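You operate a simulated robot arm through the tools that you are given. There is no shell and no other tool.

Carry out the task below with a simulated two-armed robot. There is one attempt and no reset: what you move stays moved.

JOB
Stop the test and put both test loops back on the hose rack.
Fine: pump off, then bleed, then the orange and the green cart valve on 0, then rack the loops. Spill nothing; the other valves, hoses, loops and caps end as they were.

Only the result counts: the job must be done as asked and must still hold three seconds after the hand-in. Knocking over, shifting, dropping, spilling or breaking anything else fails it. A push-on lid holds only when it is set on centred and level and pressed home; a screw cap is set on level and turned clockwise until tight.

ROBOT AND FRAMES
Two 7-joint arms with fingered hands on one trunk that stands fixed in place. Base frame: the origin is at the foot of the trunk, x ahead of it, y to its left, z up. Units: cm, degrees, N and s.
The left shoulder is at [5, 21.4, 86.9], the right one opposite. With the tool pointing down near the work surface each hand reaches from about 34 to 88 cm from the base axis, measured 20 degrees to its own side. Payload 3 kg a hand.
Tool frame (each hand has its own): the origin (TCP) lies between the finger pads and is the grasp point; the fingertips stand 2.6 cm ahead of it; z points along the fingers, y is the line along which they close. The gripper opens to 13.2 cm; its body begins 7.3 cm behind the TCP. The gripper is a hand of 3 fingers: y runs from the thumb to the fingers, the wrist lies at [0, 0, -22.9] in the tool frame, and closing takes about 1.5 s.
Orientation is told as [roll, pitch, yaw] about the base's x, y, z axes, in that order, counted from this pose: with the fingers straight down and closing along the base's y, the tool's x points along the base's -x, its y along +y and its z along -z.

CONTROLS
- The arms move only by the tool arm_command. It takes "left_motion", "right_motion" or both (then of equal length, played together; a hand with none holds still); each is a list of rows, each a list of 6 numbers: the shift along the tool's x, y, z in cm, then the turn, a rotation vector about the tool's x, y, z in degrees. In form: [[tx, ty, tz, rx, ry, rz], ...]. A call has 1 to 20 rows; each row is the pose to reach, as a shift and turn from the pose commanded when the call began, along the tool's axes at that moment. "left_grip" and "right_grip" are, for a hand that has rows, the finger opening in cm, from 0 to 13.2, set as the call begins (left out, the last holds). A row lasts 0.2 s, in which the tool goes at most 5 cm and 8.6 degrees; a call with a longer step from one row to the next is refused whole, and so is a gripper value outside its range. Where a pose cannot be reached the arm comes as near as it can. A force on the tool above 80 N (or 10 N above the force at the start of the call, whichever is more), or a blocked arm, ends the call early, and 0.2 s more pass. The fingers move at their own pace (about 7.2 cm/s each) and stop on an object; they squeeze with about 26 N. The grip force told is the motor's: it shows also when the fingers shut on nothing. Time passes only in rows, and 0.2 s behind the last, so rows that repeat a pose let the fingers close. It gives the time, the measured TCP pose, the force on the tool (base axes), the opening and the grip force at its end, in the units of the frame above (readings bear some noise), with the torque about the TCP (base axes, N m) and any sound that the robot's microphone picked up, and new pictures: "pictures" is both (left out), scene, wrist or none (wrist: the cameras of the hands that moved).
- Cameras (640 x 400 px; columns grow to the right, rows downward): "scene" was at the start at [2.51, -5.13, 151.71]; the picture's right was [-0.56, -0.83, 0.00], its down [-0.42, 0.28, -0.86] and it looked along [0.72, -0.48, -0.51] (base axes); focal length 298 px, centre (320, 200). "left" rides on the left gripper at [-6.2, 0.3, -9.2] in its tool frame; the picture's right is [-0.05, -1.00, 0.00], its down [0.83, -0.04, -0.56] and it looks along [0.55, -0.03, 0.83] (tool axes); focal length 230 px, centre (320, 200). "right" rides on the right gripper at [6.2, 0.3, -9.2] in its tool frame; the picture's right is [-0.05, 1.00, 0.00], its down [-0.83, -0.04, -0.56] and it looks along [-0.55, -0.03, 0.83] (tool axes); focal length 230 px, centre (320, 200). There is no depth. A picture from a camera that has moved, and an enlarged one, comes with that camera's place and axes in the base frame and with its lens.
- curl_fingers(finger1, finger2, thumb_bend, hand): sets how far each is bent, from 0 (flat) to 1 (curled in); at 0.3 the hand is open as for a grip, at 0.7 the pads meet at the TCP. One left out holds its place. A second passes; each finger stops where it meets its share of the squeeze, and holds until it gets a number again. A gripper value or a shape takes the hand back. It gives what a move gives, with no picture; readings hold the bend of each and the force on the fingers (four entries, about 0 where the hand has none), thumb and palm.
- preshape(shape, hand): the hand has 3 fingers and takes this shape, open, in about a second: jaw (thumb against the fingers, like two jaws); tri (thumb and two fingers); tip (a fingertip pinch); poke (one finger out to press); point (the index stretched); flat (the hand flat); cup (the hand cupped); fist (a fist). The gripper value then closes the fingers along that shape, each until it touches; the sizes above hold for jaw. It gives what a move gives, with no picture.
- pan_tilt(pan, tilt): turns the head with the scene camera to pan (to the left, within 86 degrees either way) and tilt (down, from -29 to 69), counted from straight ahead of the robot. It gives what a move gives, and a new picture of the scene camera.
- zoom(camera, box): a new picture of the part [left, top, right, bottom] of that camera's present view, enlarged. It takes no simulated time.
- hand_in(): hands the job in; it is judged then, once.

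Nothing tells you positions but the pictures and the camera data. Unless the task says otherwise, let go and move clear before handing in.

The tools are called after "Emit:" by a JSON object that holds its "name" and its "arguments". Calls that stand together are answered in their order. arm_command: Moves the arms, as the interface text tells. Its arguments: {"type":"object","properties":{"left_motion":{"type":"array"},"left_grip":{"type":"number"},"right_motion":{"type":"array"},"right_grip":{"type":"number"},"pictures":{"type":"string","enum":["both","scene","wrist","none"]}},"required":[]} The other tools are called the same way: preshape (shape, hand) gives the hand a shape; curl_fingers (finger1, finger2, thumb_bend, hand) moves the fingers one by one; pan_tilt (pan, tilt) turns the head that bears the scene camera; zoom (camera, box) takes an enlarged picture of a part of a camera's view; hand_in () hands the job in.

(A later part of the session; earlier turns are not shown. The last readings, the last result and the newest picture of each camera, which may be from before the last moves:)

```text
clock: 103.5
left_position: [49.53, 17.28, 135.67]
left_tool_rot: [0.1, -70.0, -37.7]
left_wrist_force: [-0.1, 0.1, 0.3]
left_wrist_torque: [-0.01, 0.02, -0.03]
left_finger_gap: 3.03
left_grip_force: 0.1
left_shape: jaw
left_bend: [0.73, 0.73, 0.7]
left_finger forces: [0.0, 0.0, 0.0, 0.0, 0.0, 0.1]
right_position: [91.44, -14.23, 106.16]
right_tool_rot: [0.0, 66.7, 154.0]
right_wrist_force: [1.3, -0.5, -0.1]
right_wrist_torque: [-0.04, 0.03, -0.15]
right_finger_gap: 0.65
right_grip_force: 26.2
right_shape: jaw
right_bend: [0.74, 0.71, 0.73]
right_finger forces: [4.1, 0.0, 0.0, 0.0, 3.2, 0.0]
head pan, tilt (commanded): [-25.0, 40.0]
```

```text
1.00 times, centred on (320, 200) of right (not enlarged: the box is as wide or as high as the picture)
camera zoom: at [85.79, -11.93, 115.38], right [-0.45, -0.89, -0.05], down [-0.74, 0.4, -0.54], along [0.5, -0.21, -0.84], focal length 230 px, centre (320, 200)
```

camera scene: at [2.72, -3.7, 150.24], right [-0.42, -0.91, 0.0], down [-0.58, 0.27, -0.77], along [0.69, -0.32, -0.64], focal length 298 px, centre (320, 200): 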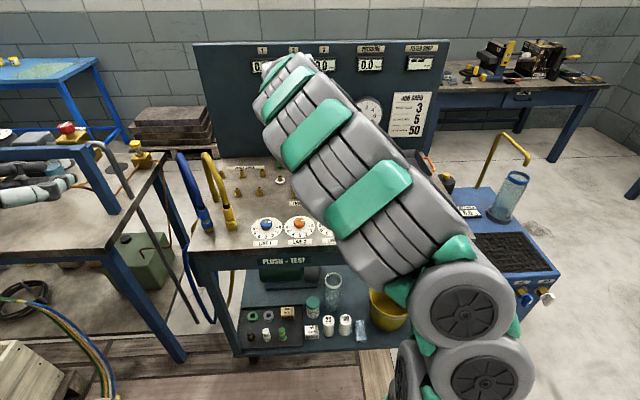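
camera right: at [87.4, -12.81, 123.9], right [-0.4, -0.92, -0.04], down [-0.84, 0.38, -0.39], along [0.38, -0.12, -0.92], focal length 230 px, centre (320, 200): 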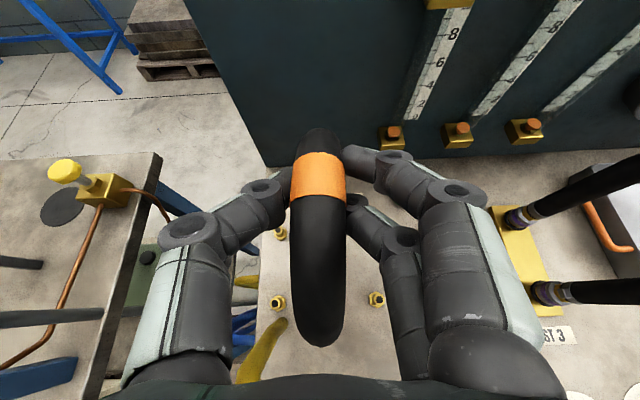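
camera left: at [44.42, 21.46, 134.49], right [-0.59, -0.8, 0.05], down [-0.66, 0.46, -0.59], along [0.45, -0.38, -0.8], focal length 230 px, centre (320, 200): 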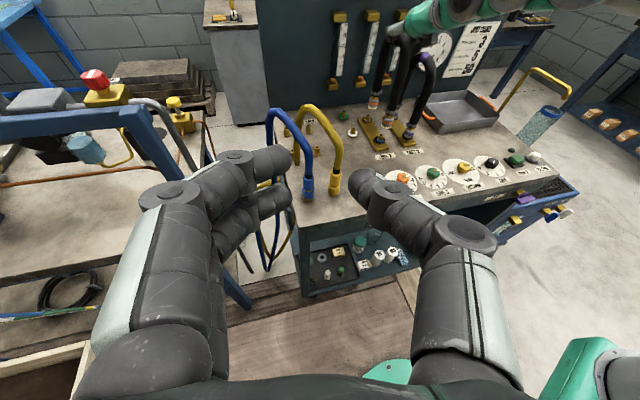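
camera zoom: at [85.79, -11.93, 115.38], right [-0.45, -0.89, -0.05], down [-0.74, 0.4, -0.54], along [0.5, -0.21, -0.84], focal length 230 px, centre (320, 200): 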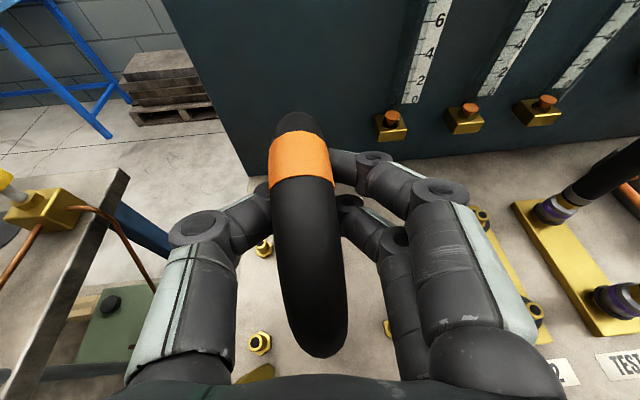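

The loop is standing on its pegs and the fingers have slid below the tube. I'll open the hand to 6 cm without moving it.

Emit:
{"name": "arm_command", "arguments": {"right_motion": [[0, 0, 0, 0, 0, 0], [0, 0, 0, 0, 0, 0], [0, 0, 0, 0, 0, 0], [0, 0, 0, 0, 0, 0]], "right_grip": 6, "pictures": "wrist"}}

Emit:
{"name": "zoom", "arguments": {"camera": "left", "box": [290, 60, 370, 180]}}

```text
clock: 104.5
left_position: [49.61, 17.4, 135.7]
left_tool_rot: [0.0, -70.0, -37.7]
left_wrist_force: [0.4, -0.6, -0.3]
left_wrist_torque: [-0.04, 0.01, -0.02]
left_finger_gap: 3.04
left_grip_force: 0.1
left_shape: jaw
left_bend: [0.73, 0.73, 0.7]
left_finger forces: [0.0, 0.0, 0.0, 0.1, 0.1, 0.0]
right_position: [91.44, -14.23, 106.15]
right_tool_rot: [-0.1, 66.7, 154.2]
right_wrist_force: [0.2, -0.3, -0.5]
right_wrist_torque: [0.03, 0.03, 0.0]
right_finger_gap: 5.97
right_grip_force: 0.0
right_shape: jaw
right_bend: [0.73, 0.73, 0.7]
right_finger forces: [0.0, 0.1, 0.0, 0.0, 0.0, 0.0]
head pan, tilt (commanded): [-25.0, 40.0]
camera right: at [85.79, -11.91, 115.39], right [-0.45, -0.89, -0.05], down [-0.74, 0.4, -0.54], along [0.5, -0.21, -0.84], focal length 230 px, centre (320, 200)
```

right: 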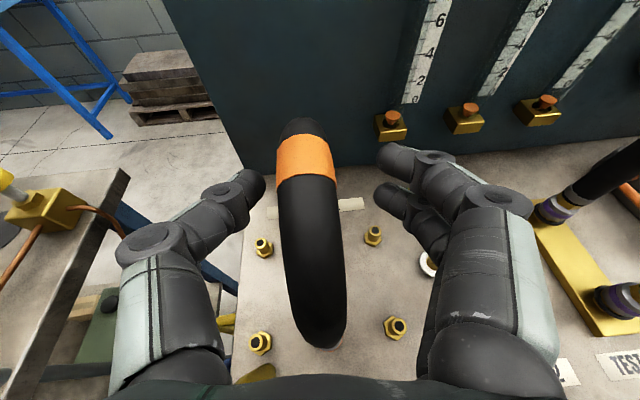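

```text
3.33 times, centred on (330, 120) of left
camera zoom: at [44.52, 21.65, 144.62], right [-0.6, -0.8, 0.05], down [-0.66, 0.46, -0.59], along [0.45, -0.38, -0.81], focal length 767 px, centre (287, 467)
```

zoom: 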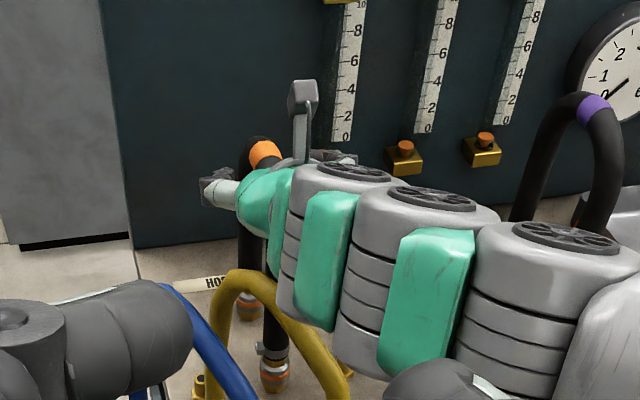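

Released; the loop stands upright centred on D and B. Moving the hand up and back, clear of the loop.

Emit:
{"name": "arm_command", "arguments": {"right_motion": [[0.69, 0, -0.3, 0, 0, 0], [1.38, 0, -0.6, 0, 0, 0], [2.07, 0, -0.89, 0, 0, 0], [2.76, 0, -1.19, 0, 0, 0], [3.7, 0, -1.6, 0, 0, 0], [4.6, 0, -2.0, 0, 0, 0]], "pictures": "both"}}

Emit:
{"name": "zoom", "arguments": {"camera": "left", "box": [300, 130, 350, 180]}}

```text
clock: 105.9
left_position: [49.61, 17.44, 135.76]
left_tool_rot: [-0.1, -69.9, -37.5]
left_wrist_force: [-0.6, 0.3, -0.3]
left_wrist_torque: [0.0, -0.03, 0.02]
left_finger_gap: 3.02
left_grip_force: 0.1
left_shape: jaw
left_bend: [0.73, 0.73, 0.7]
left_finger forces: [0.1, 0.0, 0.0, 0.0, 0.1, 0.1]
right_position: [91.29, -14.14, 111.01]
right_tool_rot: [0.0, 66.7, 154.0]
right_wrist_force: [0.1, -0.5, 0.1]
right_wrist_torque: [-0.03, -0.02, 0.02]
right_finger_gap: 5.92
right_grip_force: 0.1
right_shape: jaw
right_bend: [0.73, 0.73, 0.7]
right_finger forces: [0.0, 0.0, 0.1, 0.1, 0.0, 0.0]
head pan, tilt (commanded): [-25.0, 40.0]
camera scene: at [2.71, -3.7, 150.24], right [-0.42, -0.91, 0.0], down [-0.58, 0.27, -0.77], along [0.69, -0.32, -0.64], focal length 298 px, centre (320, 200)
camera right: at [85.67, -11.83, 120.34], right [-0.46, -0.89, -0.05], down [-0.74, 0.41, -0.54], along [0.5, -0.21, -0.84], focal length 230 px, centre (320, 200)
```

scene: 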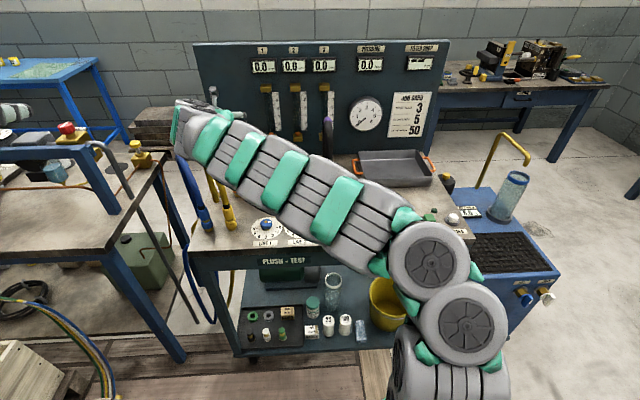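
right: 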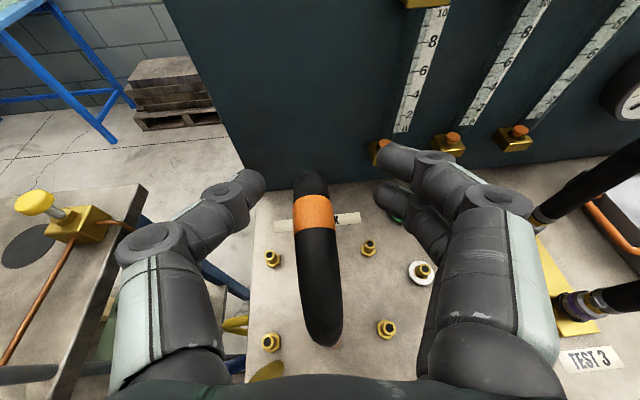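

```text
8.00 times, centred on (325, 155) of left
camera zoom: at [44.52, 21.65, 144.62], right [-0.59, -0.8, 0.05], down [-0.66, 0.46, -0.59], along [0.45, -0.38, -0.81], focal length 1841 px, centre (280, 560)
```

zoom: 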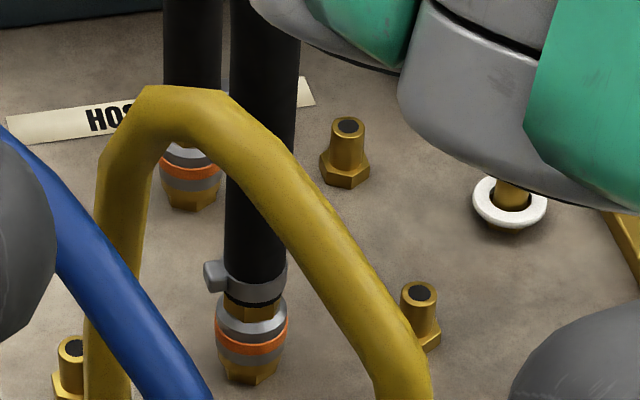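

Emit:
{"name": "zoom", "arguments": {"camera": "left", "box": [305, 140, 345, 180]}}

Emit:
{"name": "zoom", "arguments": {"camera": "right", "box": [240, 160, 420, 370]}}

```text
10.00 times, centred on (325, 160) of left
camera zoom: at [44.52, 21.65, 144.62], right [-0.59, -0.8, 0.05], down [-0.66, 0.46, -0.59], along [0.45, -0.38, -0.81], focal length 2301 px, centre (270, 600)
```

zoom: 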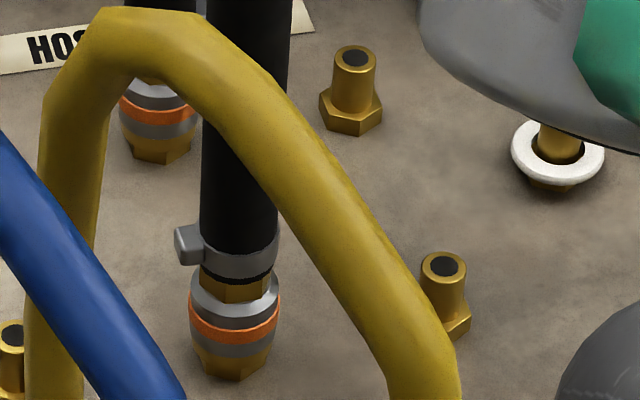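

```text
1.90 times, centred on (330, 265) of right
camera zoom: at [85.67, -11.83, 120.34], right [-0.46, -0.89, -0.05], down [-0.74, 0.41, -0.54], along [0.5, -0.21, -0.84], focal length 438 px, centre (301, 76)
```

zoom: 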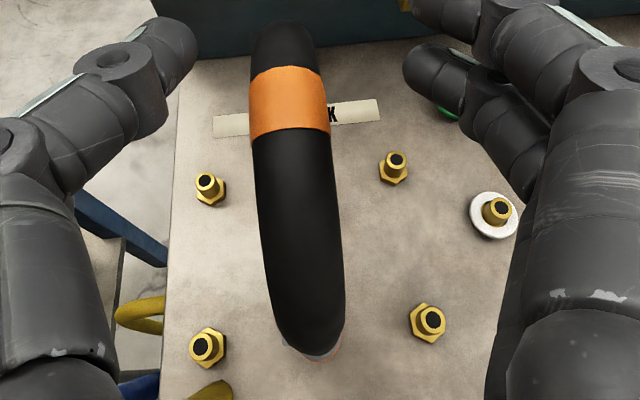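

The orange loop is fully home on its pegs, both couplings down on the hexes. Now I'll back the hand away, clear of the yellow hose, and then go for the purple loop.

Emit:
{"name": "arm_command", "arguments": {"right_motion": [[0.3, 0.1, -2.0, 0, 0, 0], [0, 0.3, -4.5, 0, 0, 0], [-0.3, 0.5, -7.2, 0, 0, 0], [-0.7, 0.7, -9.9, 0, 0, 0], [-1.06, 0.88, -12.57, 0, 0, 0]], "pictures": "wrist"}}

Emit:
{"name": "zoom", "arguments": {"camera": "left", "box": [280, 60, 440, 180]}}

```text
clock: 107.1
left_position: [49.48, 17.33, 135.74]
left_tool_rot: [0.0, -70.1, -37.6]
left_wrist_force: [-0.1, 0.0, 0.4]
left_wrist_torque: [-0.04, 0.04, -0.03]
left_finger_gap: 3.01
left_grip_force: 0.0
left_shape: jaw
left_bend: [0.73, 0.73, 0.7]
left_finger forces: [0.0, 0.0, 0.1, 0.1, 0.1, 0.1]
right_position: [80.04, -9.67, 115.19]
right_tool_rot: [-0.1, 66.7, 154.0]
right_wrist_force: [-0.3, 0.6, 0.3]
right_wrist_torque: [-0.02, 0.0, 0.02]
right_finger_gap: 5.96
right_grip_force: 0.0
right_shape: jaw
right_bend: [0.73, 0.73, 0.7]
right_finger forces: [0.0, 0.1, 0.1, 0.0, 0.0, 0.1]
head pan, tilt (commanded): [-25.0, 40.0]
camera right: at [74.44, -7.48, 124.47], right [-0.45, -0.89, -0.05], down [-0.74, 0.41, -0.54], along [0.5, -0.21, -0.84], focal length 230 px, centre (320, 200)
```

right: 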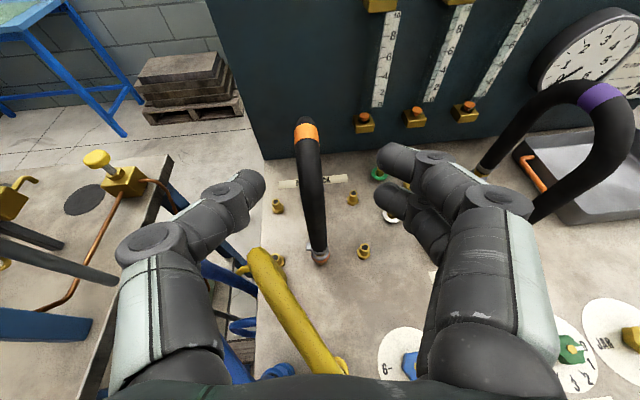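

```text
3.33 times, centred on (360, 120) of left
camera zoom: at [44.52, 21.64, 144.62], right [-0.6, -0.8, 0.05], down [-0.66, 0.46, -0.59], along [0.45, -0.38, -0.81], focal length 767 px, centre (187, 467)
```

zoom: 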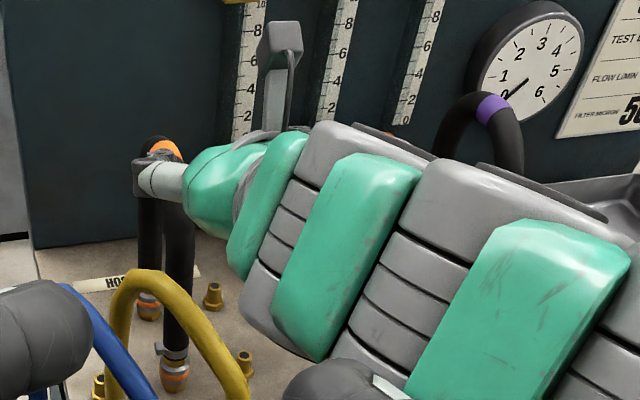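

Carrying the empty hand right toward the purple loop, steepening its tilt to about 42° below horizontal on the way.

Emit:
{"name": "arm_command", "arguments": {"right_motion": [[0.27, 3.06, 0.13, 0.37, -1.87, -0.16], [0.55, 6.12, 0.26, 0.73, -3.74, -0.32], [0.82, 9.18, 0.38, 1.1, -5.61, -0.47], [1.09, 12.24, 0.51, 1.47, -7.48, -0.63], [1.37, 15.3, 0.64, 1.84, -9.35, -0.79], [1.64, 18.36, 0.77, 2.2, -11.22, -0.95], [1.91, 21.42, 0.9, 2.57, -13.09, -1.11], [2.18, 24.48, 1.02, 2.94, -14.96, -1.26], [2.46, 27.54, 1.15, 3.3, -16.83, -1.42], [2.73, 30.6, 1.28, 3.67, -18.7, -1.58]], "right_grip": 7, "pictures": "wrist"}}

```text
clock: 109.3
left_position: [49.6, 17.53, 135.88]
left_tool_rot: [0.0, -70.0, -37.6]
left_wrist_force: [-0.3, 0.3, 0.7]
left_wrist_torque: [0.03, -0.03, 0.02]
left_finger_gap: 3.03
left_grip_force: 0.0
left_shape: jaw
left_bend: [0.73, 0.73, 0.7]
left_finger forces: [0.0, 0.0, 0.0, 0.0, 0.0, 0.0]
right_position: [68.84, -38.28, 117.22]
right_tool_rot: [-0.9, 48.0, 157.2]
right_wrist_force: [0.8, -0.6, 0.9]
right_wrist_torque: [0.02, -0.01, 0.04]
right_finger_gap: 6.93
right_grip_force: 0.0
right_shape: jaw
right_bend: [0.72, 0.72, 0.7]
right_finger forces: [0.0, 0.0, 0.1, 0.0, 0.0, 0.0]
head pan, tilt (commanded): [-25.0, 40.0]
camera right: at [66.02, -37.76, 127.94], right [-0.4, -0.91, -0.05], down [-0.88, 0.4, -0.25], along [0.24, -0.06, -0.97], focal length 230 px, centre (320, 200)
```

right: 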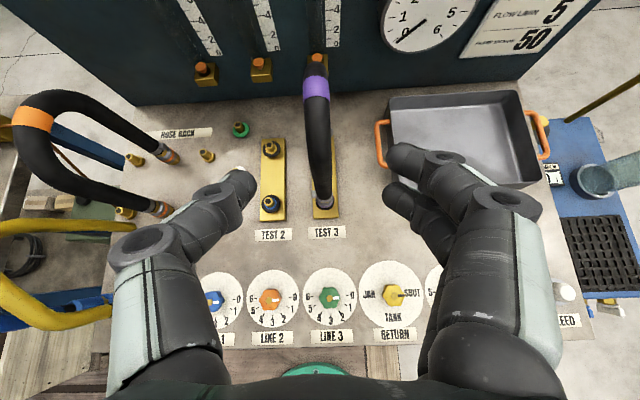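

Emit:
{"name": "zoom", "arguments": {"camera": "right", "box": [260, 40, 400, 140]}}

Emit:
{"name": "zoom", "arguments": {"camera": "right", "box": [230, 120, 370, 220]}}

```text
4.00 times, centred on (330, 90) of right
camera zoom: at [66.02, -37.76, 127.94], right [-0.4, -0.91, -0.05], down [-0.88, 0.4, -0.25], along [0.24, -0.06, -0.97], focal length 920 px, centre (280, 640)
```

zoom: 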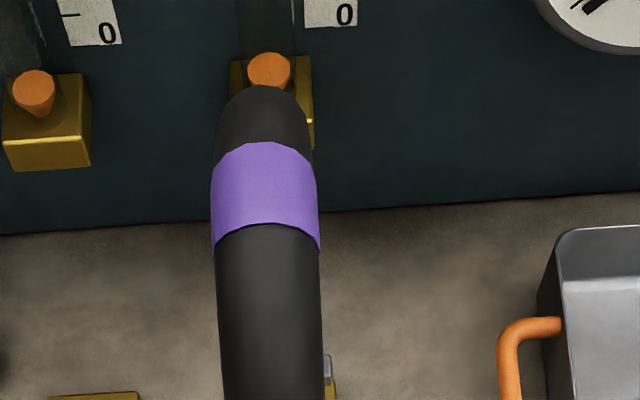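

```text
4.00 times, centred on (300, 170) of right
camera zoom: at [66.02, -37.76, 127.94], right [-0.4, -0.91, -0.05], down [-0.88, 0.4, -0.25], along [0.24, -0.06, -0.97], focal length 920 px, centre (400, 320)
```

zoom: 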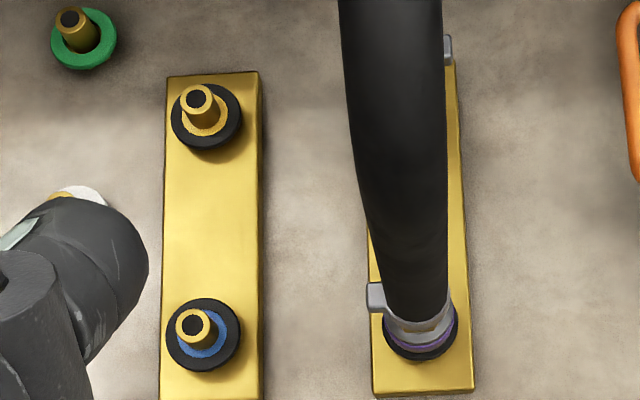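

Purple apex centre is at about u -9.7, v 91, z 108.7. I'll line up and then slide in along the tool axis.

Emit:
{"name": "arm_command", "arguments": {"right_motion": [[0.6, -0.1, 1, -0.1, 0, -0.2], [1.2, -0.2, 2, -0.2, 0, -0.4], [1.85, -0.28, 2.95, -0.31, 0, -0.54], [1.85, -0.28, 4.95, -0.31, 0, -0.54], [1.85, -0.28, 6.95, -0.31, 0, -0.54]], "right_grip": 7.5, "pictures": "wrist"}}

Emit:
{"name": "zoom", "arguments": {"camera": "right", "box": [240, 80, 400, 180]}}

```text
clock: 110.5
left_position: [49.49, 17.45, 135.71]
left_tool_rot: [0.0, -70.0, -37.7]
left_wrist_force: [0.3, 0.6, 0.6]
left_wrist_torque: [-0.01, 0.0, -0.02]
left_finger_gap: 3.01
left_grip_force: 0.0
left_shape: jaw
left_bend: [0.73, 0.73, 0.7]
left_finger forces: [0.0, 0.0, 0.0, 0.0, 0.0, 0.1]
right_position: [75.13, -40.41, 113.84]
right_tool_rot: [0.0, 48.2, 158.1]
right_wrist_force: [0.3, -0.1, -0.4]
right_wrist_torque: [0.05, 0.01, -0.01]
right_finger_gap: 7.44
right_grip_force: 0.0
right_shape: jaw
right_bend: [0.72, 0.72, 0.7]
right_finger forces: [0.0, 0.1, 0.0, 0.0, 0.0, 0.0]
head pan, tilt (commanded): [-25.0, 40.0]
camera right: at [72.41, -39.76, 124.52], right [-0.4, -0.91, -0.04], down [-0.88, 0.4, -0.25], along [0.24, -0.07, -0.97], focal length 230 px, centre (320, 200)
```

right: 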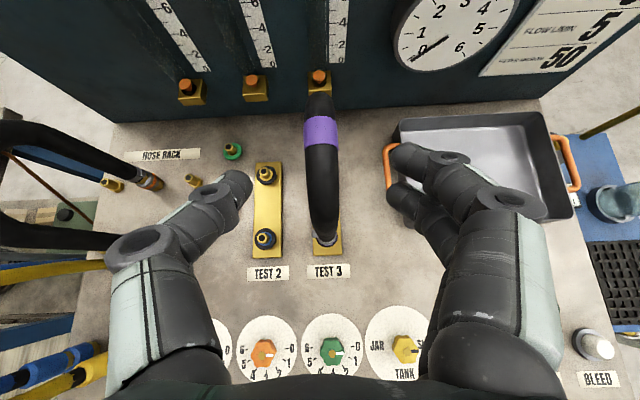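

```text
4.00 times, centred on (320, 130) of right
camera zoom: at [72.41, -39.76, 124.52], right [-0.4, -0.91, -0.04], down [-0.88, 0.4, -0.25], along [0.24, -0.07, -0.97], focal length 920 px, centre (320, 480)
```

zoom: 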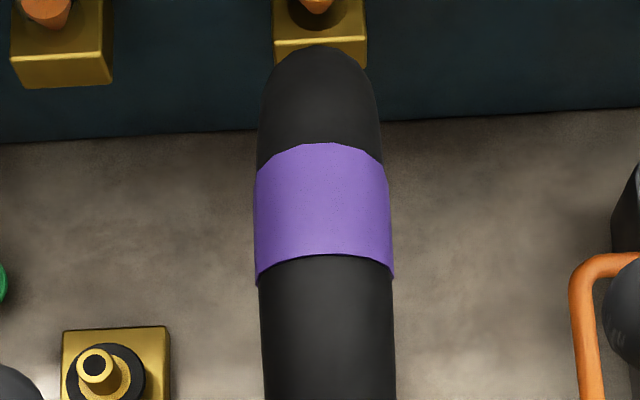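

Aligned and centred. Sliding in the last 7.7 cm.

Emit:
{"name": "arm_command", "arguments": {"right_motion": [[0, 0, 2, 0, 0, 0], [0, 0, 4, 0, 0, 0], [-0.05, 0, 5.8, 0, 0, 0], [-0.05, 0, 7.2, 0, 0, 0], [-0.05, 0, 7.66, 0, 0, 0]], "right_grip": 7.5, "pictures": "wrist"}}

Emit:
{"name": "zoom", "arguments": {"camera": "right", "box": [220, 100, 420, 225]}}

```text
clock: 111.7
left_position: [49.48, 17.49, 135.78]
left_tool_rot: [0.1, -69.9, -37.6]
left_wrist_force: [0.5, -0.1, 0.0]
left_wrist_torque: [0.0, 0.0, -0.01]
left_finger_gap: 3.03
left_grip_force: 0.2
left_shape: jaw
left_bend: [0.73, 0.73, 0.7]
left_finger forces: [0.0, 0.0, 0.0, 0.0, 0.0, 0.0]
right_position: [80.03, -42.3, 108.86]
right_tool_rot: [0.0, 48.0, 158.1]
right_wrist_force: [-0.4, 0.6, 0.2]
right_wrist_torque: [-0.01, 0.03, 0.01]
right_finger_gap: 7.44
right_grip_force: 0.1
right_shape: jaw
right_bend: [0.72, 0.72, 0.7]
right_finger forces: [0.0, 0.1, 0.0, 0.0, 0.0, 0.0]
head pan, tilt (commanded): [-25.0, 40.0]
camera right: at [77.41, -41.66, 119.49], right [-0.4, -0.91, -0.04], down [-0.88, 0.4, -0.25], along [0.24, -0.06, -0.97], focal length 230 px, centre (320, 200)
```

right: 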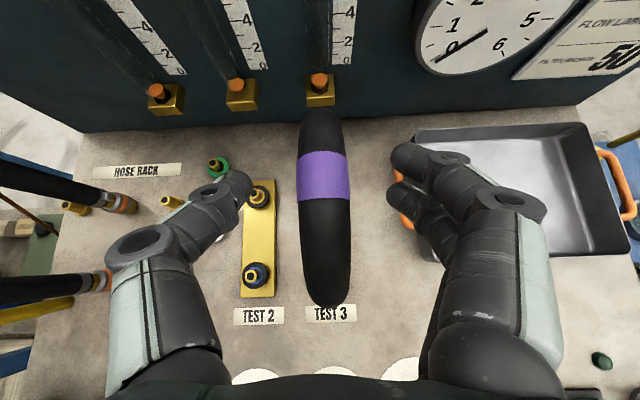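

```text
3.20 times, centred on (320, 162) of right
camera zoom: at [77.41, -41.66, 119.49], right [-0.4, -0.91, -0.04], down [-0.88, 0.4, -0.25], along [0.24, -0.06, -0.97], focal length 736 px, centre (320, 320)
```

zoom: 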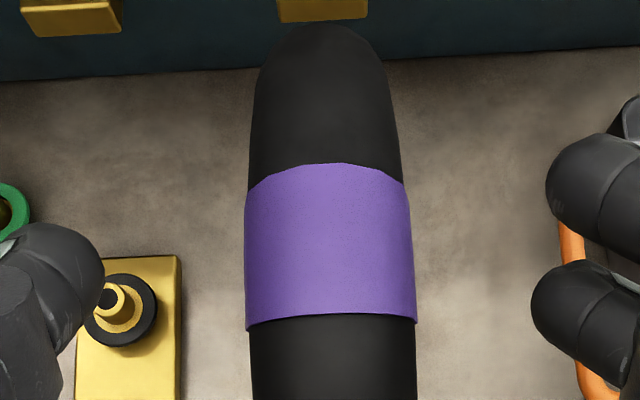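

Fine-adjusting by a few millimetres, then closing on the purple band.

Emit:
{"name": "arm_command", "arguments": {"right_motion": [[0.12, 0.15, 0.5, 0, 0, 0], [0.12, 0.15, 0.5, 0, 0, 0]], "right_grip": 7.5, "pictures": "none"}}

Emit:
{"name": "arm_command", "arguments": {"right_motion": [[0, 0, 0, 0, 0, 0], [0, 0, 0, 0, 0, 0], [0, 0, 0, 0, 0, 0], [0, 0, 0, 0, 0, 0], [0, 0, 0, 0, 0, 0], [0, 0, 0, 0, 0, 0], [0, 0, 0, 0, 0, 0], [0, 0, 0, 0, 0, 0]], "right_grip": 0.5, "pictures": "wrist"}}

Emit:
{"name": "zoom", "arguments": {"camera": "right", "box": [220, 100, 420, 225]}}

```text
clock: 112.3
left_position: [49.55, 17.41, 135.72]
left_tool_rot: [0.0, -69.9, -37.6]
left_wrist_force: [-0.3, 0.3, 0.4]
left_wrist_torque: [-0.01, -0.01, 0.01]
left_finger_gap: 3.03
left_grip_force: 0.1
left_shape: jaw
left_bend: [0.73, 0.73, 0.7]
left_finger forces: [0.1, 0.0, 0.0, 0.0, 0.0, 0.1]
right_position: [80.46, -42.62, 108.46]
right_tool_rot: [-0.1, 48.1, 158.0]
right_wrist_force: [-0.7, 0.0, -0.2]
right_wrist_torque: [-0.03, -0.03, -0.03]
right_finger_gap: 7.44
right_grip_force: 0.1
right_shape: jaw
right_bend: [0.72, 0.72, 0.7]
right_finger forces: [0.0, 0.0, 0.0, 0.0, 0.1, 0.0]
head pan, tilt (commanded): [-25.0, 40.0]
```

```text
clock: 114.1
left_position: [49.39, 17.54, 135.74]
left_tool_rot: [0.0, -70.0, -37.7]
left_wrist_force: [-0.9, -0.5, -0.3]
left_wrist_torque: [0.03, 0.01, -0.03]
left_finger_gap: 3.01
left_grip_force: 0.1
left_shape: jaw
left_bend: [0.73, 0.73, 0.7]
left_finger forces: [0.1, 0.0, 0.0, 0.0, 0.0, 0.1]
right_position: [80.54, -42.54, 108.57]
right_tool_rot: [-0.1, 48.0, 158.1]
right_wrist_force: [0.6, -0.2, -2.6]
right_wrist_torque: [-0.03, -0.03, 0.02]
right_finger_gap: 0.99
right_grip_force: 25.7
right_shape: jaw
right_bend: [0.73, 0.66, 0.7]
right_finger forces: [13.1, 8.7, 0.0, 0.0, 20.8, 0.1]
head pan, tilt (commanded): [-25.0, 40.0]
camera right: at [77.82, -42.03, 119.34], right [-0.4, -0.91, -0.04], down [-0.88, 0.4, -0.25], along [0.24, -0.06, -0.97], focal length 230 px, centre (320, 200)
```

right: 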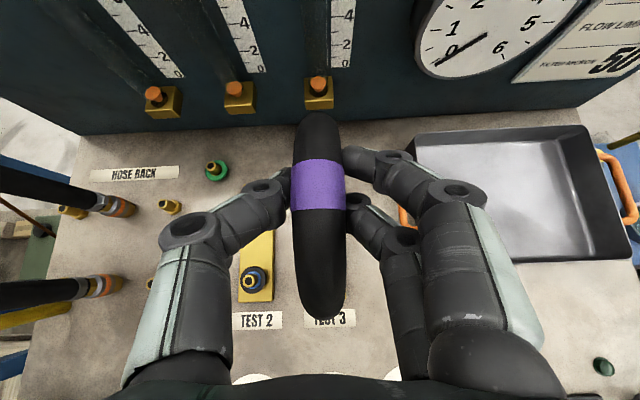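

```text
3.20 times, centred on (320, 162) of right
camera zoom: at [77.82, -42.03, 119.34], right [-0.4, -0.91, -0.04], down [-0.88, 0.4, -0.25], along [0.24, -0.06, -0.97], focal length 736 px, centre (320, 320)
```

zoom: 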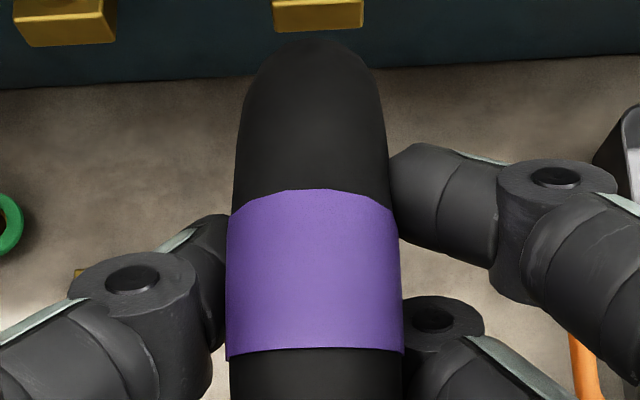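

Firm three-digit grip on the purple loop. Lifting straight up slowly by 6 cm.

Emit:
{"name": "arm_command", "arguments": {"right_motion": [[0.22, 0, -0.2, 0, 0, 0], [0.45, 0, -0.4, 0, 0, 0], [0.67, 0, -0.6, 0, 0, 0], [0.89, 0, -0.8, 0, 0, 0], [1.11, 0, -1.0, 0, 0, 0], [1.34, 0, -1.2, 0, 0, 0], [1.67, 0, -1.5, 0, 0, 0], [2.23, 0, -2.01, 0, 0, 0], [2.79, 0, -2.51, 0, 0, 0], [3.34, 0, -3.01, 0, 0, 0], [3.9, 0, -3.51, 0, 0, 0], [4.46, 0, -4.01, 0, 0, 0]], "pictures": "wrist"}}

Emit:
{"name": "zoom", "arguments": {"camera": "right", "box": [220, 100, 420, 225]}}

Emit:
{"name": "zoom", "arguments": {"camera": "left", "box": [300, 70, 440, 175]}}

```text
clock: 116.7
left_position: [49.67, 17.38, 135.71]
left_tool_rot: [0.1, -70.0, -37.7]
left_wrist_force: [0.5, -0.4, -0.9]
left_wrist_torque: [-0.05, 0.01, 0.0]
left_finger_gap: 3.03
left_grip_force: 0.1
left_shape: jaw
left_bend: [0.73, 0.73, 0.7]
left_finger forces: [0.0, 0.0, 0.0, 0.0, 0.0, 0.1]
right_position: [80.51, -42.58, 114.23]
right_tool_rot: [-0.1, 48.0, 158.2]
right_wrist_force: [-0.2, -0.3, -3.8]
right_wrist_torque: [0.03, 0.03, -0.04]
right_finger_gap: 0.96
right_grip_force: 25.7
right_shape: jaw
right_bend: [0.73, 0.68, 0.71]
right_finger forces: [13.6, 7.0, 0.0, 0.0, 20.0, 0.1]
head pan, tilt (commanded): [-25.0, 40.0]
camera right: at [77.75, -42.05, 125.05], right [-0.4, -0.91, -0.04], down [-0.88, 0.4, -0.24], along [0.24, -0.06, -0.97], focal length 230 px, centre (320, 200)
```

right: 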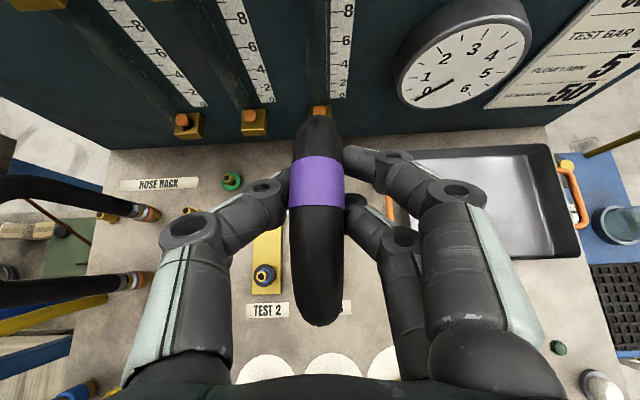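

```text
3.20 times, centred on (320, 162) of right
camera zoom: at [77.75, -42.05, 125.05], right [-0.4, -0.91, -0.04], down [-0.88, 0.4, -0.24], along [0.24, -0.06, -0.97], focal length 736 px, centre (320, 320)
```

zoom: 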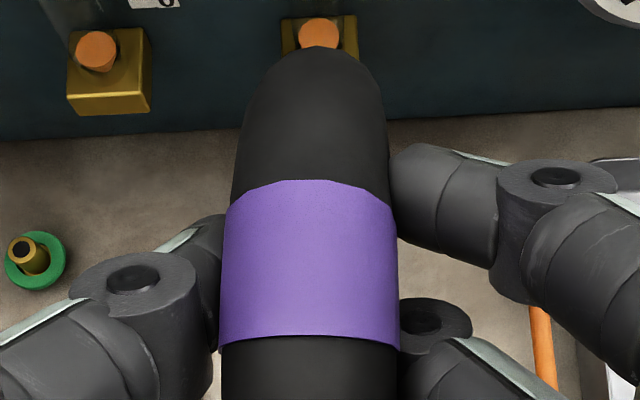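

```text
3.81 times, centred on (370, 122) of left
camera zoom: at [44.52, 21.65, 144.62], right [-0.6, -0.8, 0.05], down [-0.66, 0.46, -0.59], along [0.45, -0.38, -0.81], focal length 876 px, centre (130, 495)
```

zoom: 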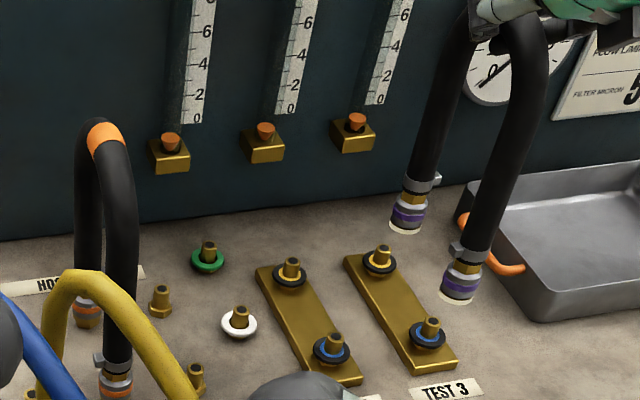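

Purple is free; a similar small lean of about 3° developed. I'll correct the pitch by 3.2° and carry the loop left toward the E/C pegs.

Emit:
{"name": "arm_command", "arguments": {"right_motion": [[0, 0, 0, 0, 1.1, 0], [0, 0, 0, 0, 2.2, 0], [0, 0, 0, 0, 3.2, 0]], "pictures": "none"}}

Emit:
{"name": "arm_command", "arguments": {"right_motion": [[0, -1.8, 0, 0, 0, 0], [0, -3.6, 0, 0, 0, 0], [0, -5.4, 0, 0, 0, 0], [0, -7.2, 0, 0, 0, 0], [0, -9, 0, 0, 0, 0], [0, -10.8, 0, 0, 0, 0], [0, -12.6, 0, 0, 0, 0], [-0.1, -14.4, 0, 0, 0, 0], [-0.2, -16.2, 0.05, 0, 0, 0], [-0.3, -18, 0.1, 0, 0, 0], [-0.4, -19.8, 0.12, 0, 0, 0], [-0.5, -21.5, 0.15, 0, 0, 0], [-0.5, -23.2, 0.15, 0, 0, 0]], "pictures": "wrist"}}

Emit:
{"name": "zoom", "arguments": {"camera": "left", "box": [290, 70, 410, 180]}}

```text
clock: 117.5
left_position: [49.58, 17.45, 135.69]
left_tool_rot: [0.0, -69.9, -37.7]
left_wrist_force: [0.9, 0.1, 0.5]
left_wrist_torque: [0.01, 0.03, -0.02]
left_finger_gap: 3.03
left_grip_force: 0.0
left_shape: jaw
left_bend: [0.73, 0.73, 0.7]
left_finger forces: [0.0, 0.0, 0.0, 0.0, 0.1, 0.1]
right_position: [80.52, -42.85, 114.37]
right_tool_rot: [-0.1, 51.3, 158.0]
right_wrist_force: [0.2, -0.2, -2.5]
right_wrist_torque: [0.01, 0.0, -0.01]
right_finger_gap: 0.96
right_grip_force: 26.4
right_shape: jaw
right_bend: [0.73, 0.68, 0.71]
right_finger forces: [13.7, 6.5, 0.0, 0.1, 19.8, 0.0]
head pan, tilt (commanded): [-25.0, 40.0]
```

```text
clock: 120.3
left_position: [49.57, 17.39, 135.76]
left_tool_rot: [0.0, -70.0, -37.7]
left_wrist_force: [-0.5, -1.1, 0.2]
left_wrist_torque: [-0.01, 0.01, -0.03]
left_finger_gap: 3.01
left_grip_force: 0.1
left_shape: jaw
left_bend: [0.73, 0.73, 0.7]
left_finger forces: [0.0, 0.0, 0.0, 0.1, 0.0, 0.1]
right_position: [89.13, -21.15, 113.85]
right_tool_rot: [0.0, 51.2, 158.0]
right_wrist_force: [-0.4, -0.9, -2.5]
right_wrist_torque: [0.0, 0.0, 0.02]
right_finger_gap: 0.92
right_grip_force: 26.3
right_shape: jaw
right_bend: [0.73, 0.69, 0.71]
right_finger forces: [14.0, 5.6, 0.0, 0.0, 19.6, 0.1]
head pan, tilt (commanded): [-25.0, 40.0]
camera right: at [85.85, -20.37, 124.4], right [-0.4, -0.91, -0.04], down [-0.87, 0.39, -0.3], along [0.29, -0.08, -0.95], focal length 230 px, centre (320, 200)
```

right: 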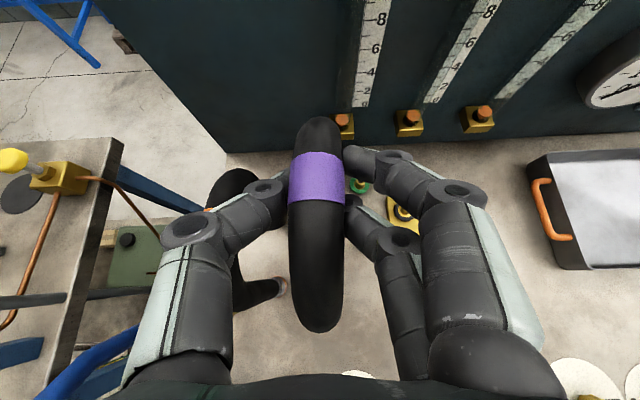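

```text
3.64 times, centred on (350, 125) of left
camera zoom: at [44.53, 21.64, 144.61], right [-0.6, -0.8, 0.05], down [-0.66, 0.46, -0.59], along [0.45, -0.38, -0.81], focal length 837 px, centre (211, 473)
```

zoom: 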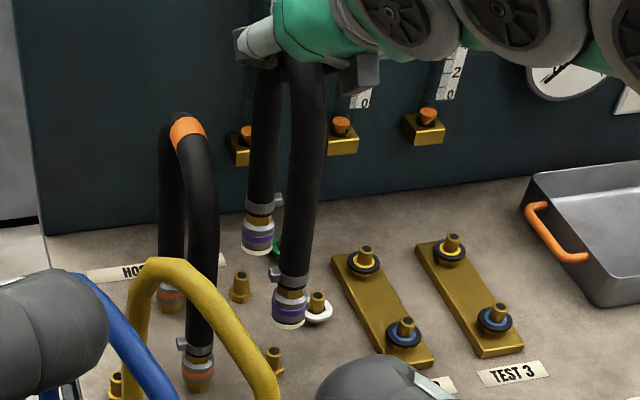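

Emit:
{"name": "zoom", "arguments": {"camera": "left", "box": [325, 130, 385, 180]}}

Emit:
{"name": "zoom", "arguments": {"camera": "right", "box": [220, 100, 420, 225]}}

Emit:
{"name": "zoom", "arguments": {"camera": "right", "box": [220, 220, 420, 360]}}

```text
8.00 times, centred on (355, 155) of left
camera zoom: at [44.53, 21.64, 144.61], right [-0.6, -0.8, 0.05], down [-0.66, 0.46, -0.59], along [0.45, -0.38, -0.81], focal length 1841 px, centre (40, 560)
```

zoom: 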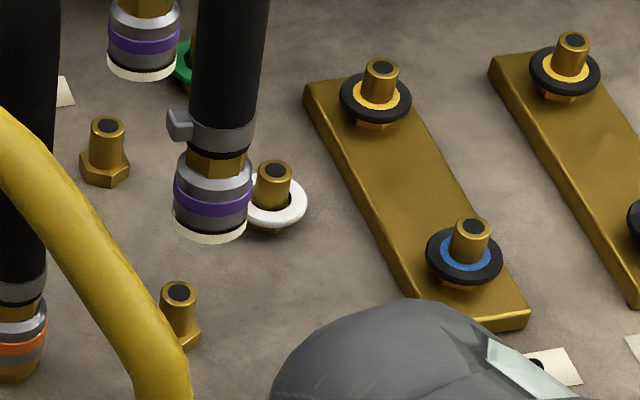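

```text
3.20 times, centred on (320, 162) of right
camera zoom: at [85.85, -20.37, 124.4], right [-0.4, -0.91, -0.04], down [-0.87, 0.39, -0.3], along [0.29, -0.08, -0.95], focal length 736 px, centre (320, 320)
```

zoom: 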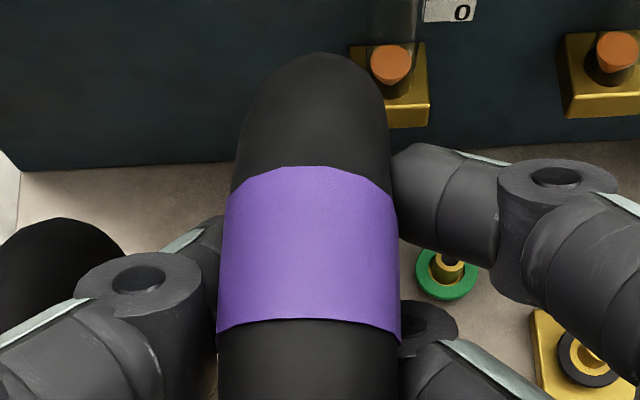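

```text
2.86 times, centred on (320, 290) of right
camera zoom: at [85.85, -20.37, 124.4], right [-0.4, -0.91, -0.04], down [-0.87, 0.39, -0.3], along [0.29, -0.08, -0.95], focal length 657 px, centre (320, -57)
```

zoom: 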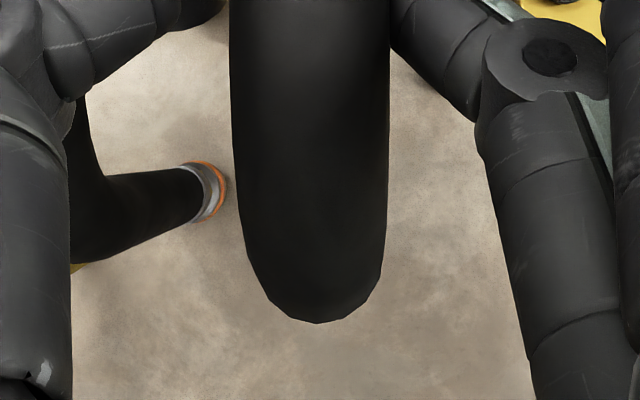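

The loop leans about 4° again; both ends sit ~0.5–0.9 cm off. I'll tilt it upright, shift 0.6 cm left and lower 2.2 cm.

Emit:
{"name": "arm_command", "arguments": {"right_motion": [[0, -0.2, 0, 0, 1.4, 0], [0, -0.4, 0, 0, 2.8, 0], [-0.16, -0.6, -0.2, 0, 4.25, 0], [-0.73, -0.6, 0.26, 0, 4.25, 0], [-1.3, -0.6, 0.72, 0, 4.25, 0], [-1.87, -0.6, 1.18, 0, 4.25, 0]], "pictures": "none"}}

Emit:
{"name": "zoom", "arguments": {"camera": "left", "box": [315, 130, 375, 180]}}

Emit:
{"name": "zoom", "arguments": {"camera": "right", "box": [220, 100, 420, 225]}}

Emit:
{"name": "zoom", "arguments": {"camera": "right", "box": [220, 220, 420, 360]}}

```text
clock: 121.7
left_position: [49.6, 17.41, 135.67]
left_tool_rot: [0.1, -70.0, -37.6]
left_wrist_force: [0.2, 0.1, 0.1]
left_wrist_torque: [0.0, -0.02, -0.01]
left_finger_gap: 3.03
left_grip_force: 0.0
left_shape: jaw
left_bend: [0.73, 0.73, 0.7]
left_finger forces: [0.1, 0.0, 0.0, 0.0, 0.1, 0.0]
right_position: [89.08, -20.55, 111.69]
right_tool_rot: [-0.2, 55.6, 158.0]
right_wrist_force: [0.5, 0.4, -3.8]
right_wrist_torque: [-0.04, 0.0, 0.0]
right_finger_gap: 0.93
right_grip_force: 25.8
right_shape: jaw
right_bend: [0.73, 0.69, 0.71]
right_finger forces: [14.1, 5.7, 0.0, 0.0, 19.1, 0.0]
head pan, tilt (commanded): [-25.0, 40.0]
```

```text
8.00 times, centred on (345, 155) of left
camera zoom: at [44.53, 21.65, 144.62], right [-0.6, -0.8, 0.05], down [-0.66, 0.46, -0.59], along [0.45, -0.38, -0.81], focal length 1841 px, centre (120, 560)
```

zoom: 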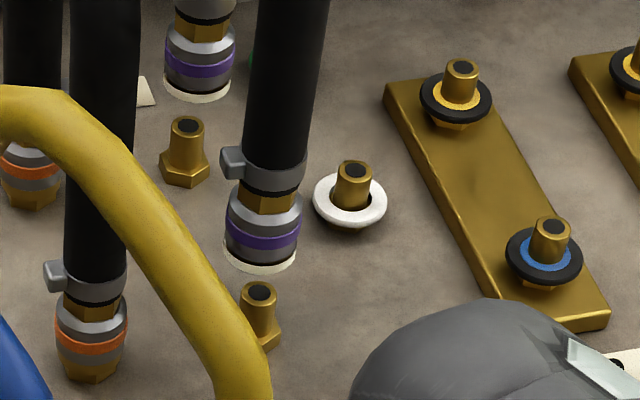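

```text
3.20 times, centred on (320, 162) of right
camera zoom: at [85.07, -19.46, 122.02], right [-0.4, -0.92, -0.04], down [-0.85, 0.38, -0.37], along [0.36, -0.11, -0.93], focal length 736 px, centre (320, 320)
```

zoom: 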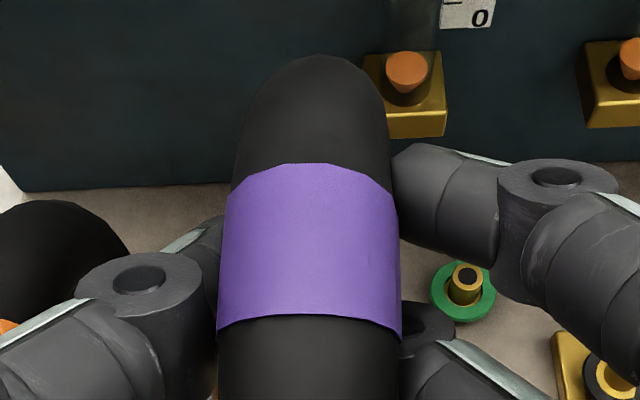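

```text
2.86 times, centred on (320, 290) of right
camera zoom: at [85.07, -19.46, 122.02], right [-0.4, -0.92, -0.04], down [-0.85, 0.38, -0.37], along [0.36, -0.11, -0.93], focal length 657 px, centre (320, -57)
```

zoom: 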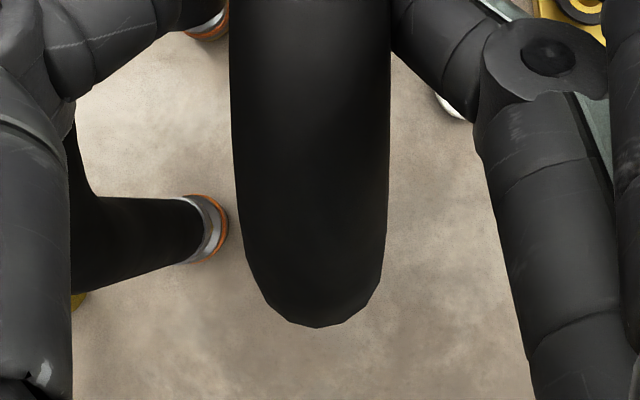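

Pitch is now upright; the left view shows a small yaw error (front 0.27 cm left, back 0.3 cm right). I'll yaw by +1.8° and lower 1.8 cm.

Emit:
{"name": "arm_command", "arguments": {"right_motion": [[0.03, 0, 0.05, 0.75, 0, -0.5], [0.07, 0, 0.1, 1.49, 0, -1.02], [-0.43, 0, 0.44, 1.49, 0, -1.02], [-0.92, 0, 0.78, 1.49, 0, -1.02], [-1.42, 0, 1.12, 1.49, 0, -1.02]], "pictures": "none"}}

Emit:
{"name": "zoom", "arguments": {"camera": "left", "box": [315, 130, 375, 180]}}

Emit:
{"name": "zoom", "arguments": {"camera": "right", "box": [220, 100, 420, 225]}}

```text
clock: 122.9
left_position: [49.56, 17.49, 135.82]
left_tool_rot: [-0.1, -70.0, -37.6]
left_wrist_force: [-0.8, 0.4, -0.9]
left_wrist_torque: [-0.02, 0.01, -0.02]
left_finger_gap: 3.01
left_grip_force: 0.0
left_shape: jaw
left_bend: [0.73, 0.73, 0.7]
left_finger forces: [0.0, 0.0, 0.0, 0.0, 0.0, 0.0]
right_position: [89.14, -20.48, 109.87]
right_tool_rot: [-0.2, 55.5, 159.8]
right_wrist_force: [0.0, -0.3, -3.2]
right_wrist_torque: [-0.03, -0.02, -0.01]
right_finger_gap: 0.9
right_grip_force: 26.3
right_shape: jaw
right_bend: [0.73, 0.69, 0.71]
right_finger forces: [14.3, 5.7, 0.0, 0.0, 19.0, 0.0]
head pan, tilt (commanded): [-25.0, 40.0]
```

```text
8.00 times, centred on (345, 155) of left
camera zoom: at [44.52, 21.65, 144.61], right [-0.6, -0.8, 0.05], down [-0.66, 0.46, -0.59], along [0.45, -0.38, -0.81], focal length 1841 px, centre (120, 560)
```

zoom: 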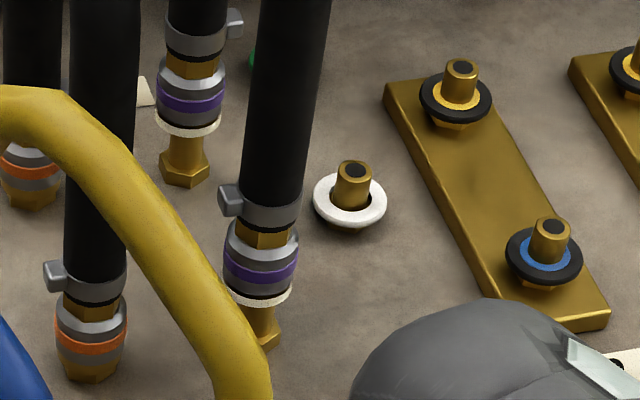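

```text
3.20 times, centred on (320, 162) of right
camera zoom: at [85.01, -19.45, 120.18], right [-0.37, -0.93, -0.04], down [-0.86, 0.36, -0.37], along [0.36, -0.1, -0.93], focal length 736 px, centre (320, 320)
```

zoom: 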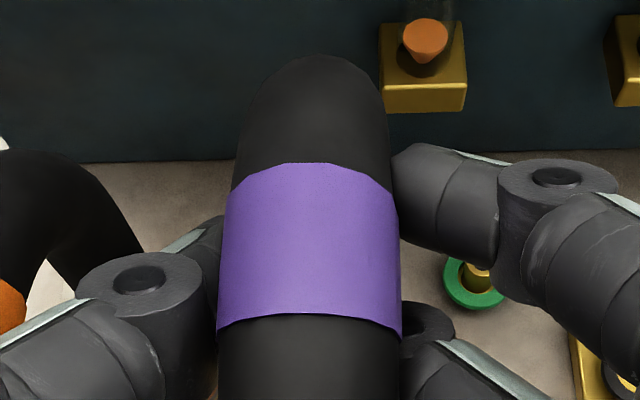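

Emit:
{"name": "arm_command", "arguments": {"right_motion": [[0.06, 0.06, 0.08, 0, 0, 0], [0.11, 0.12, 0.17, 0, 0, 0], [-0.14, 0.12, 0.33, 0, 0, 0], [-0.38, 0.12, 0.5, 0, 0, 0]], "pictures": "none"}}

Emit:
{"name": "zoom", "arguments": {"camera": "left", "box": [320, 130, 360, 160]}}

Emit:
{"name": "zoom", "arguments": {"camera": "left", "box": [325, 150, 365, 180]}}

```text
clock: 123.9
left_position: [49.6, 17.46, 135.66]
left_tool_rot: [-0.1, -70.0, -37.7]
left_wrist_force: [0.6, -0.1, 1.0]
left_wrist_torque: [-0.01, 0.0, 0.02]
left_finger_gap: 3.03
left_grip_force: 0.0
left_shape: jaw
left_bend: [0.73, 0.73, 0.7]
left_finger forces: [0.1, 0.0, 0.0, 0.0, 0.0, 0.0]
right_position: [89.11, -20.64, 109.23]
right_tool_rot: [-0.1, 55.5, 160.0]
right_wrist_force: [0.3, -0.1, -2.3]
right_wrist_torque: [0.01, 0.02, -0.01]
right_finger_gap: 0.91
right_grip_force: 26.1
right_shape: jaw
right_bend: [0.73, 0.69, 0.71]
right_finger forces: [14.1, 5.7, 0.0, 0.0, 19.1, 0.0]
head pan, tilt (commanded): [-25.0, 40.0]
```

```text
13.33 times, centred on (340, 145) of left
camera zoom: at [44.52, 21.65, 144.62], right [-0.6, -0.8, 0.05], down [-0.66, 0.46, -0.59], along [0.45, -0.38, -0.81], focal length 3068 px, centre (53, 933)
```

zoom: 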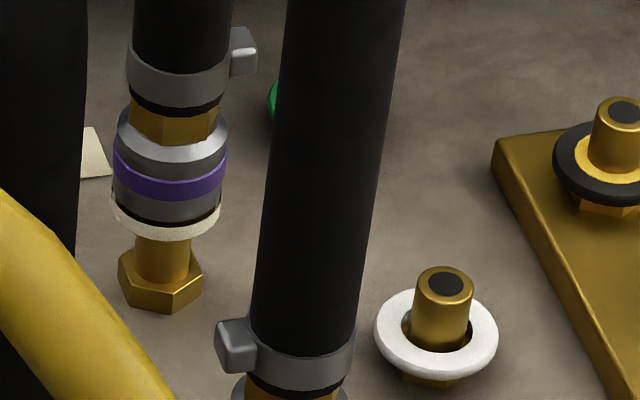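

```text
13.33 times, centred on (345, 165) of left
camera zoom: at [44.52, 21.65, 144.62], right [-0.6, -0.8, 0.05], down [-0.66, 0.46, -0.59], along [0.45, -0.38, -0.81], focal length 3068 px, centre (-13, 667)
```

zoom: 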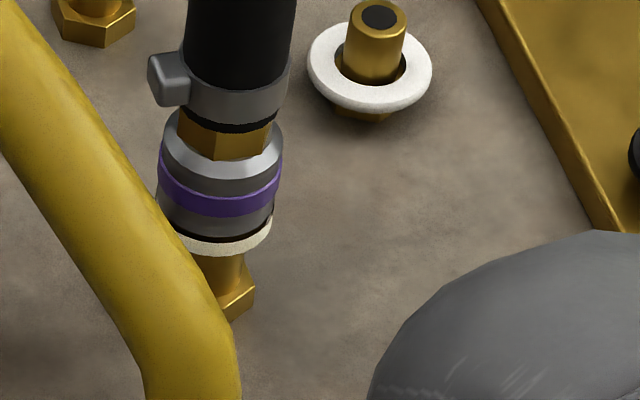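

Both ends now measure within 0.15 cm of their pegs. Lowering gently.

Emit:
{"name": "arm_command", "arguments": {"right_motion": [[-0.13, 0, 0.17, 0, 0, 0], [-0.29, 0, 0.28, 0, 0, 0], [-0.45, 0, 0.4, 0, 0, 0]], "pictures": "none"}}

Emit:
{"name": "zoom", "arguments": {"camera": "left", "box": [320, 130, 360, 160]}}

Emit:
{"name": "zoom", "arguments": {"camera": "left", "box": [325, 150, 365, 180]}}

```text
clock: 124.7
left_position: [49.48, 17.35, 135.8]
left_tool_rot: [0.0, -70.1, -37.6]
left_wrist_force: [0.3, -0.2, 0.7]
left_wrist_torque: [0.0, 0.0, -0.01]
left_finger_gap: 3.01
left_grip_force: 0.1
left_shape: jaw
left_bend: [0.73, 0.73, 0.7]
left_finger forces: [0.1, 0.1, 0.0, 0.0, 0.1, 0.0]
right_position: [89.27, -20.63, 108.59]
right_tool_rot: [-0.1, 55.5, 159.9]
right_wrist_force: [0.1, 0.2, -2.9]
right_wrist_torque: [0.04, 0.03, 0.01]
right_finger_gap: 0.92
right_grip_force: 25.9
right_shape: jaw
right_bend: [0.73, 0.69, 0.71]
right_finger forces: [14.1, 5.7, 0.0, 0.1, 19.0, 0.0]
head pan, tilt (commanded): [-25.0, 40.0]
```

```text
13.33 times, centred on (340, 145) of left
camera zoom: at [44.52, 21.65, 144.62], right [-0.6, -0.8, 0.05], down [-0.66, 0.46, -0.59], along [0.45, -0.38, -0.81], focal length 3068 px, centre (53, 933)
```

zoom: 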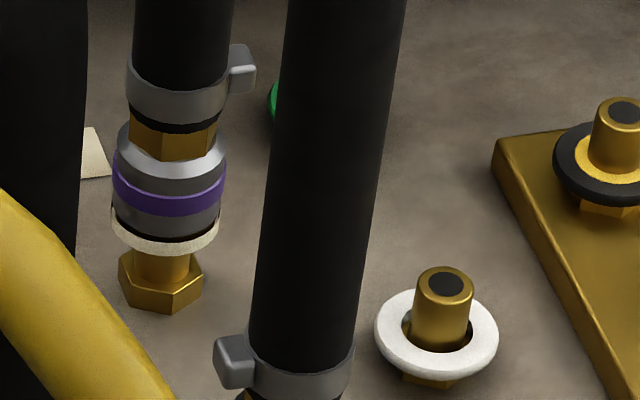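

```text
13.33 times, centred on (345, 165) of left
camera zoom: at [44.52, 21.65, 144.62], right [-0.6, -0.8, 0.05], down [-0.66, 0.46, -0.59], along [0.45, -0.38, -0.81], focal length 3068 px, centre (-13, 667)
```

zoom: 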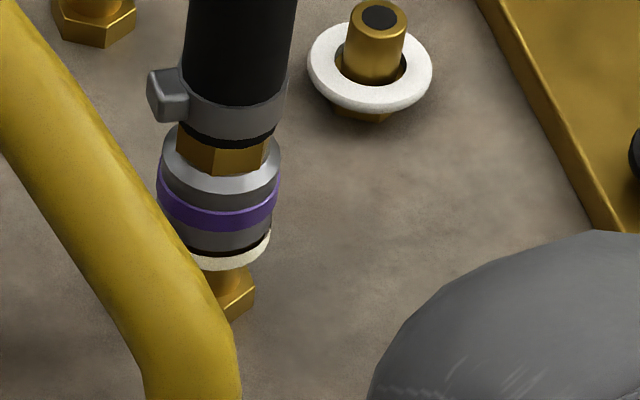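

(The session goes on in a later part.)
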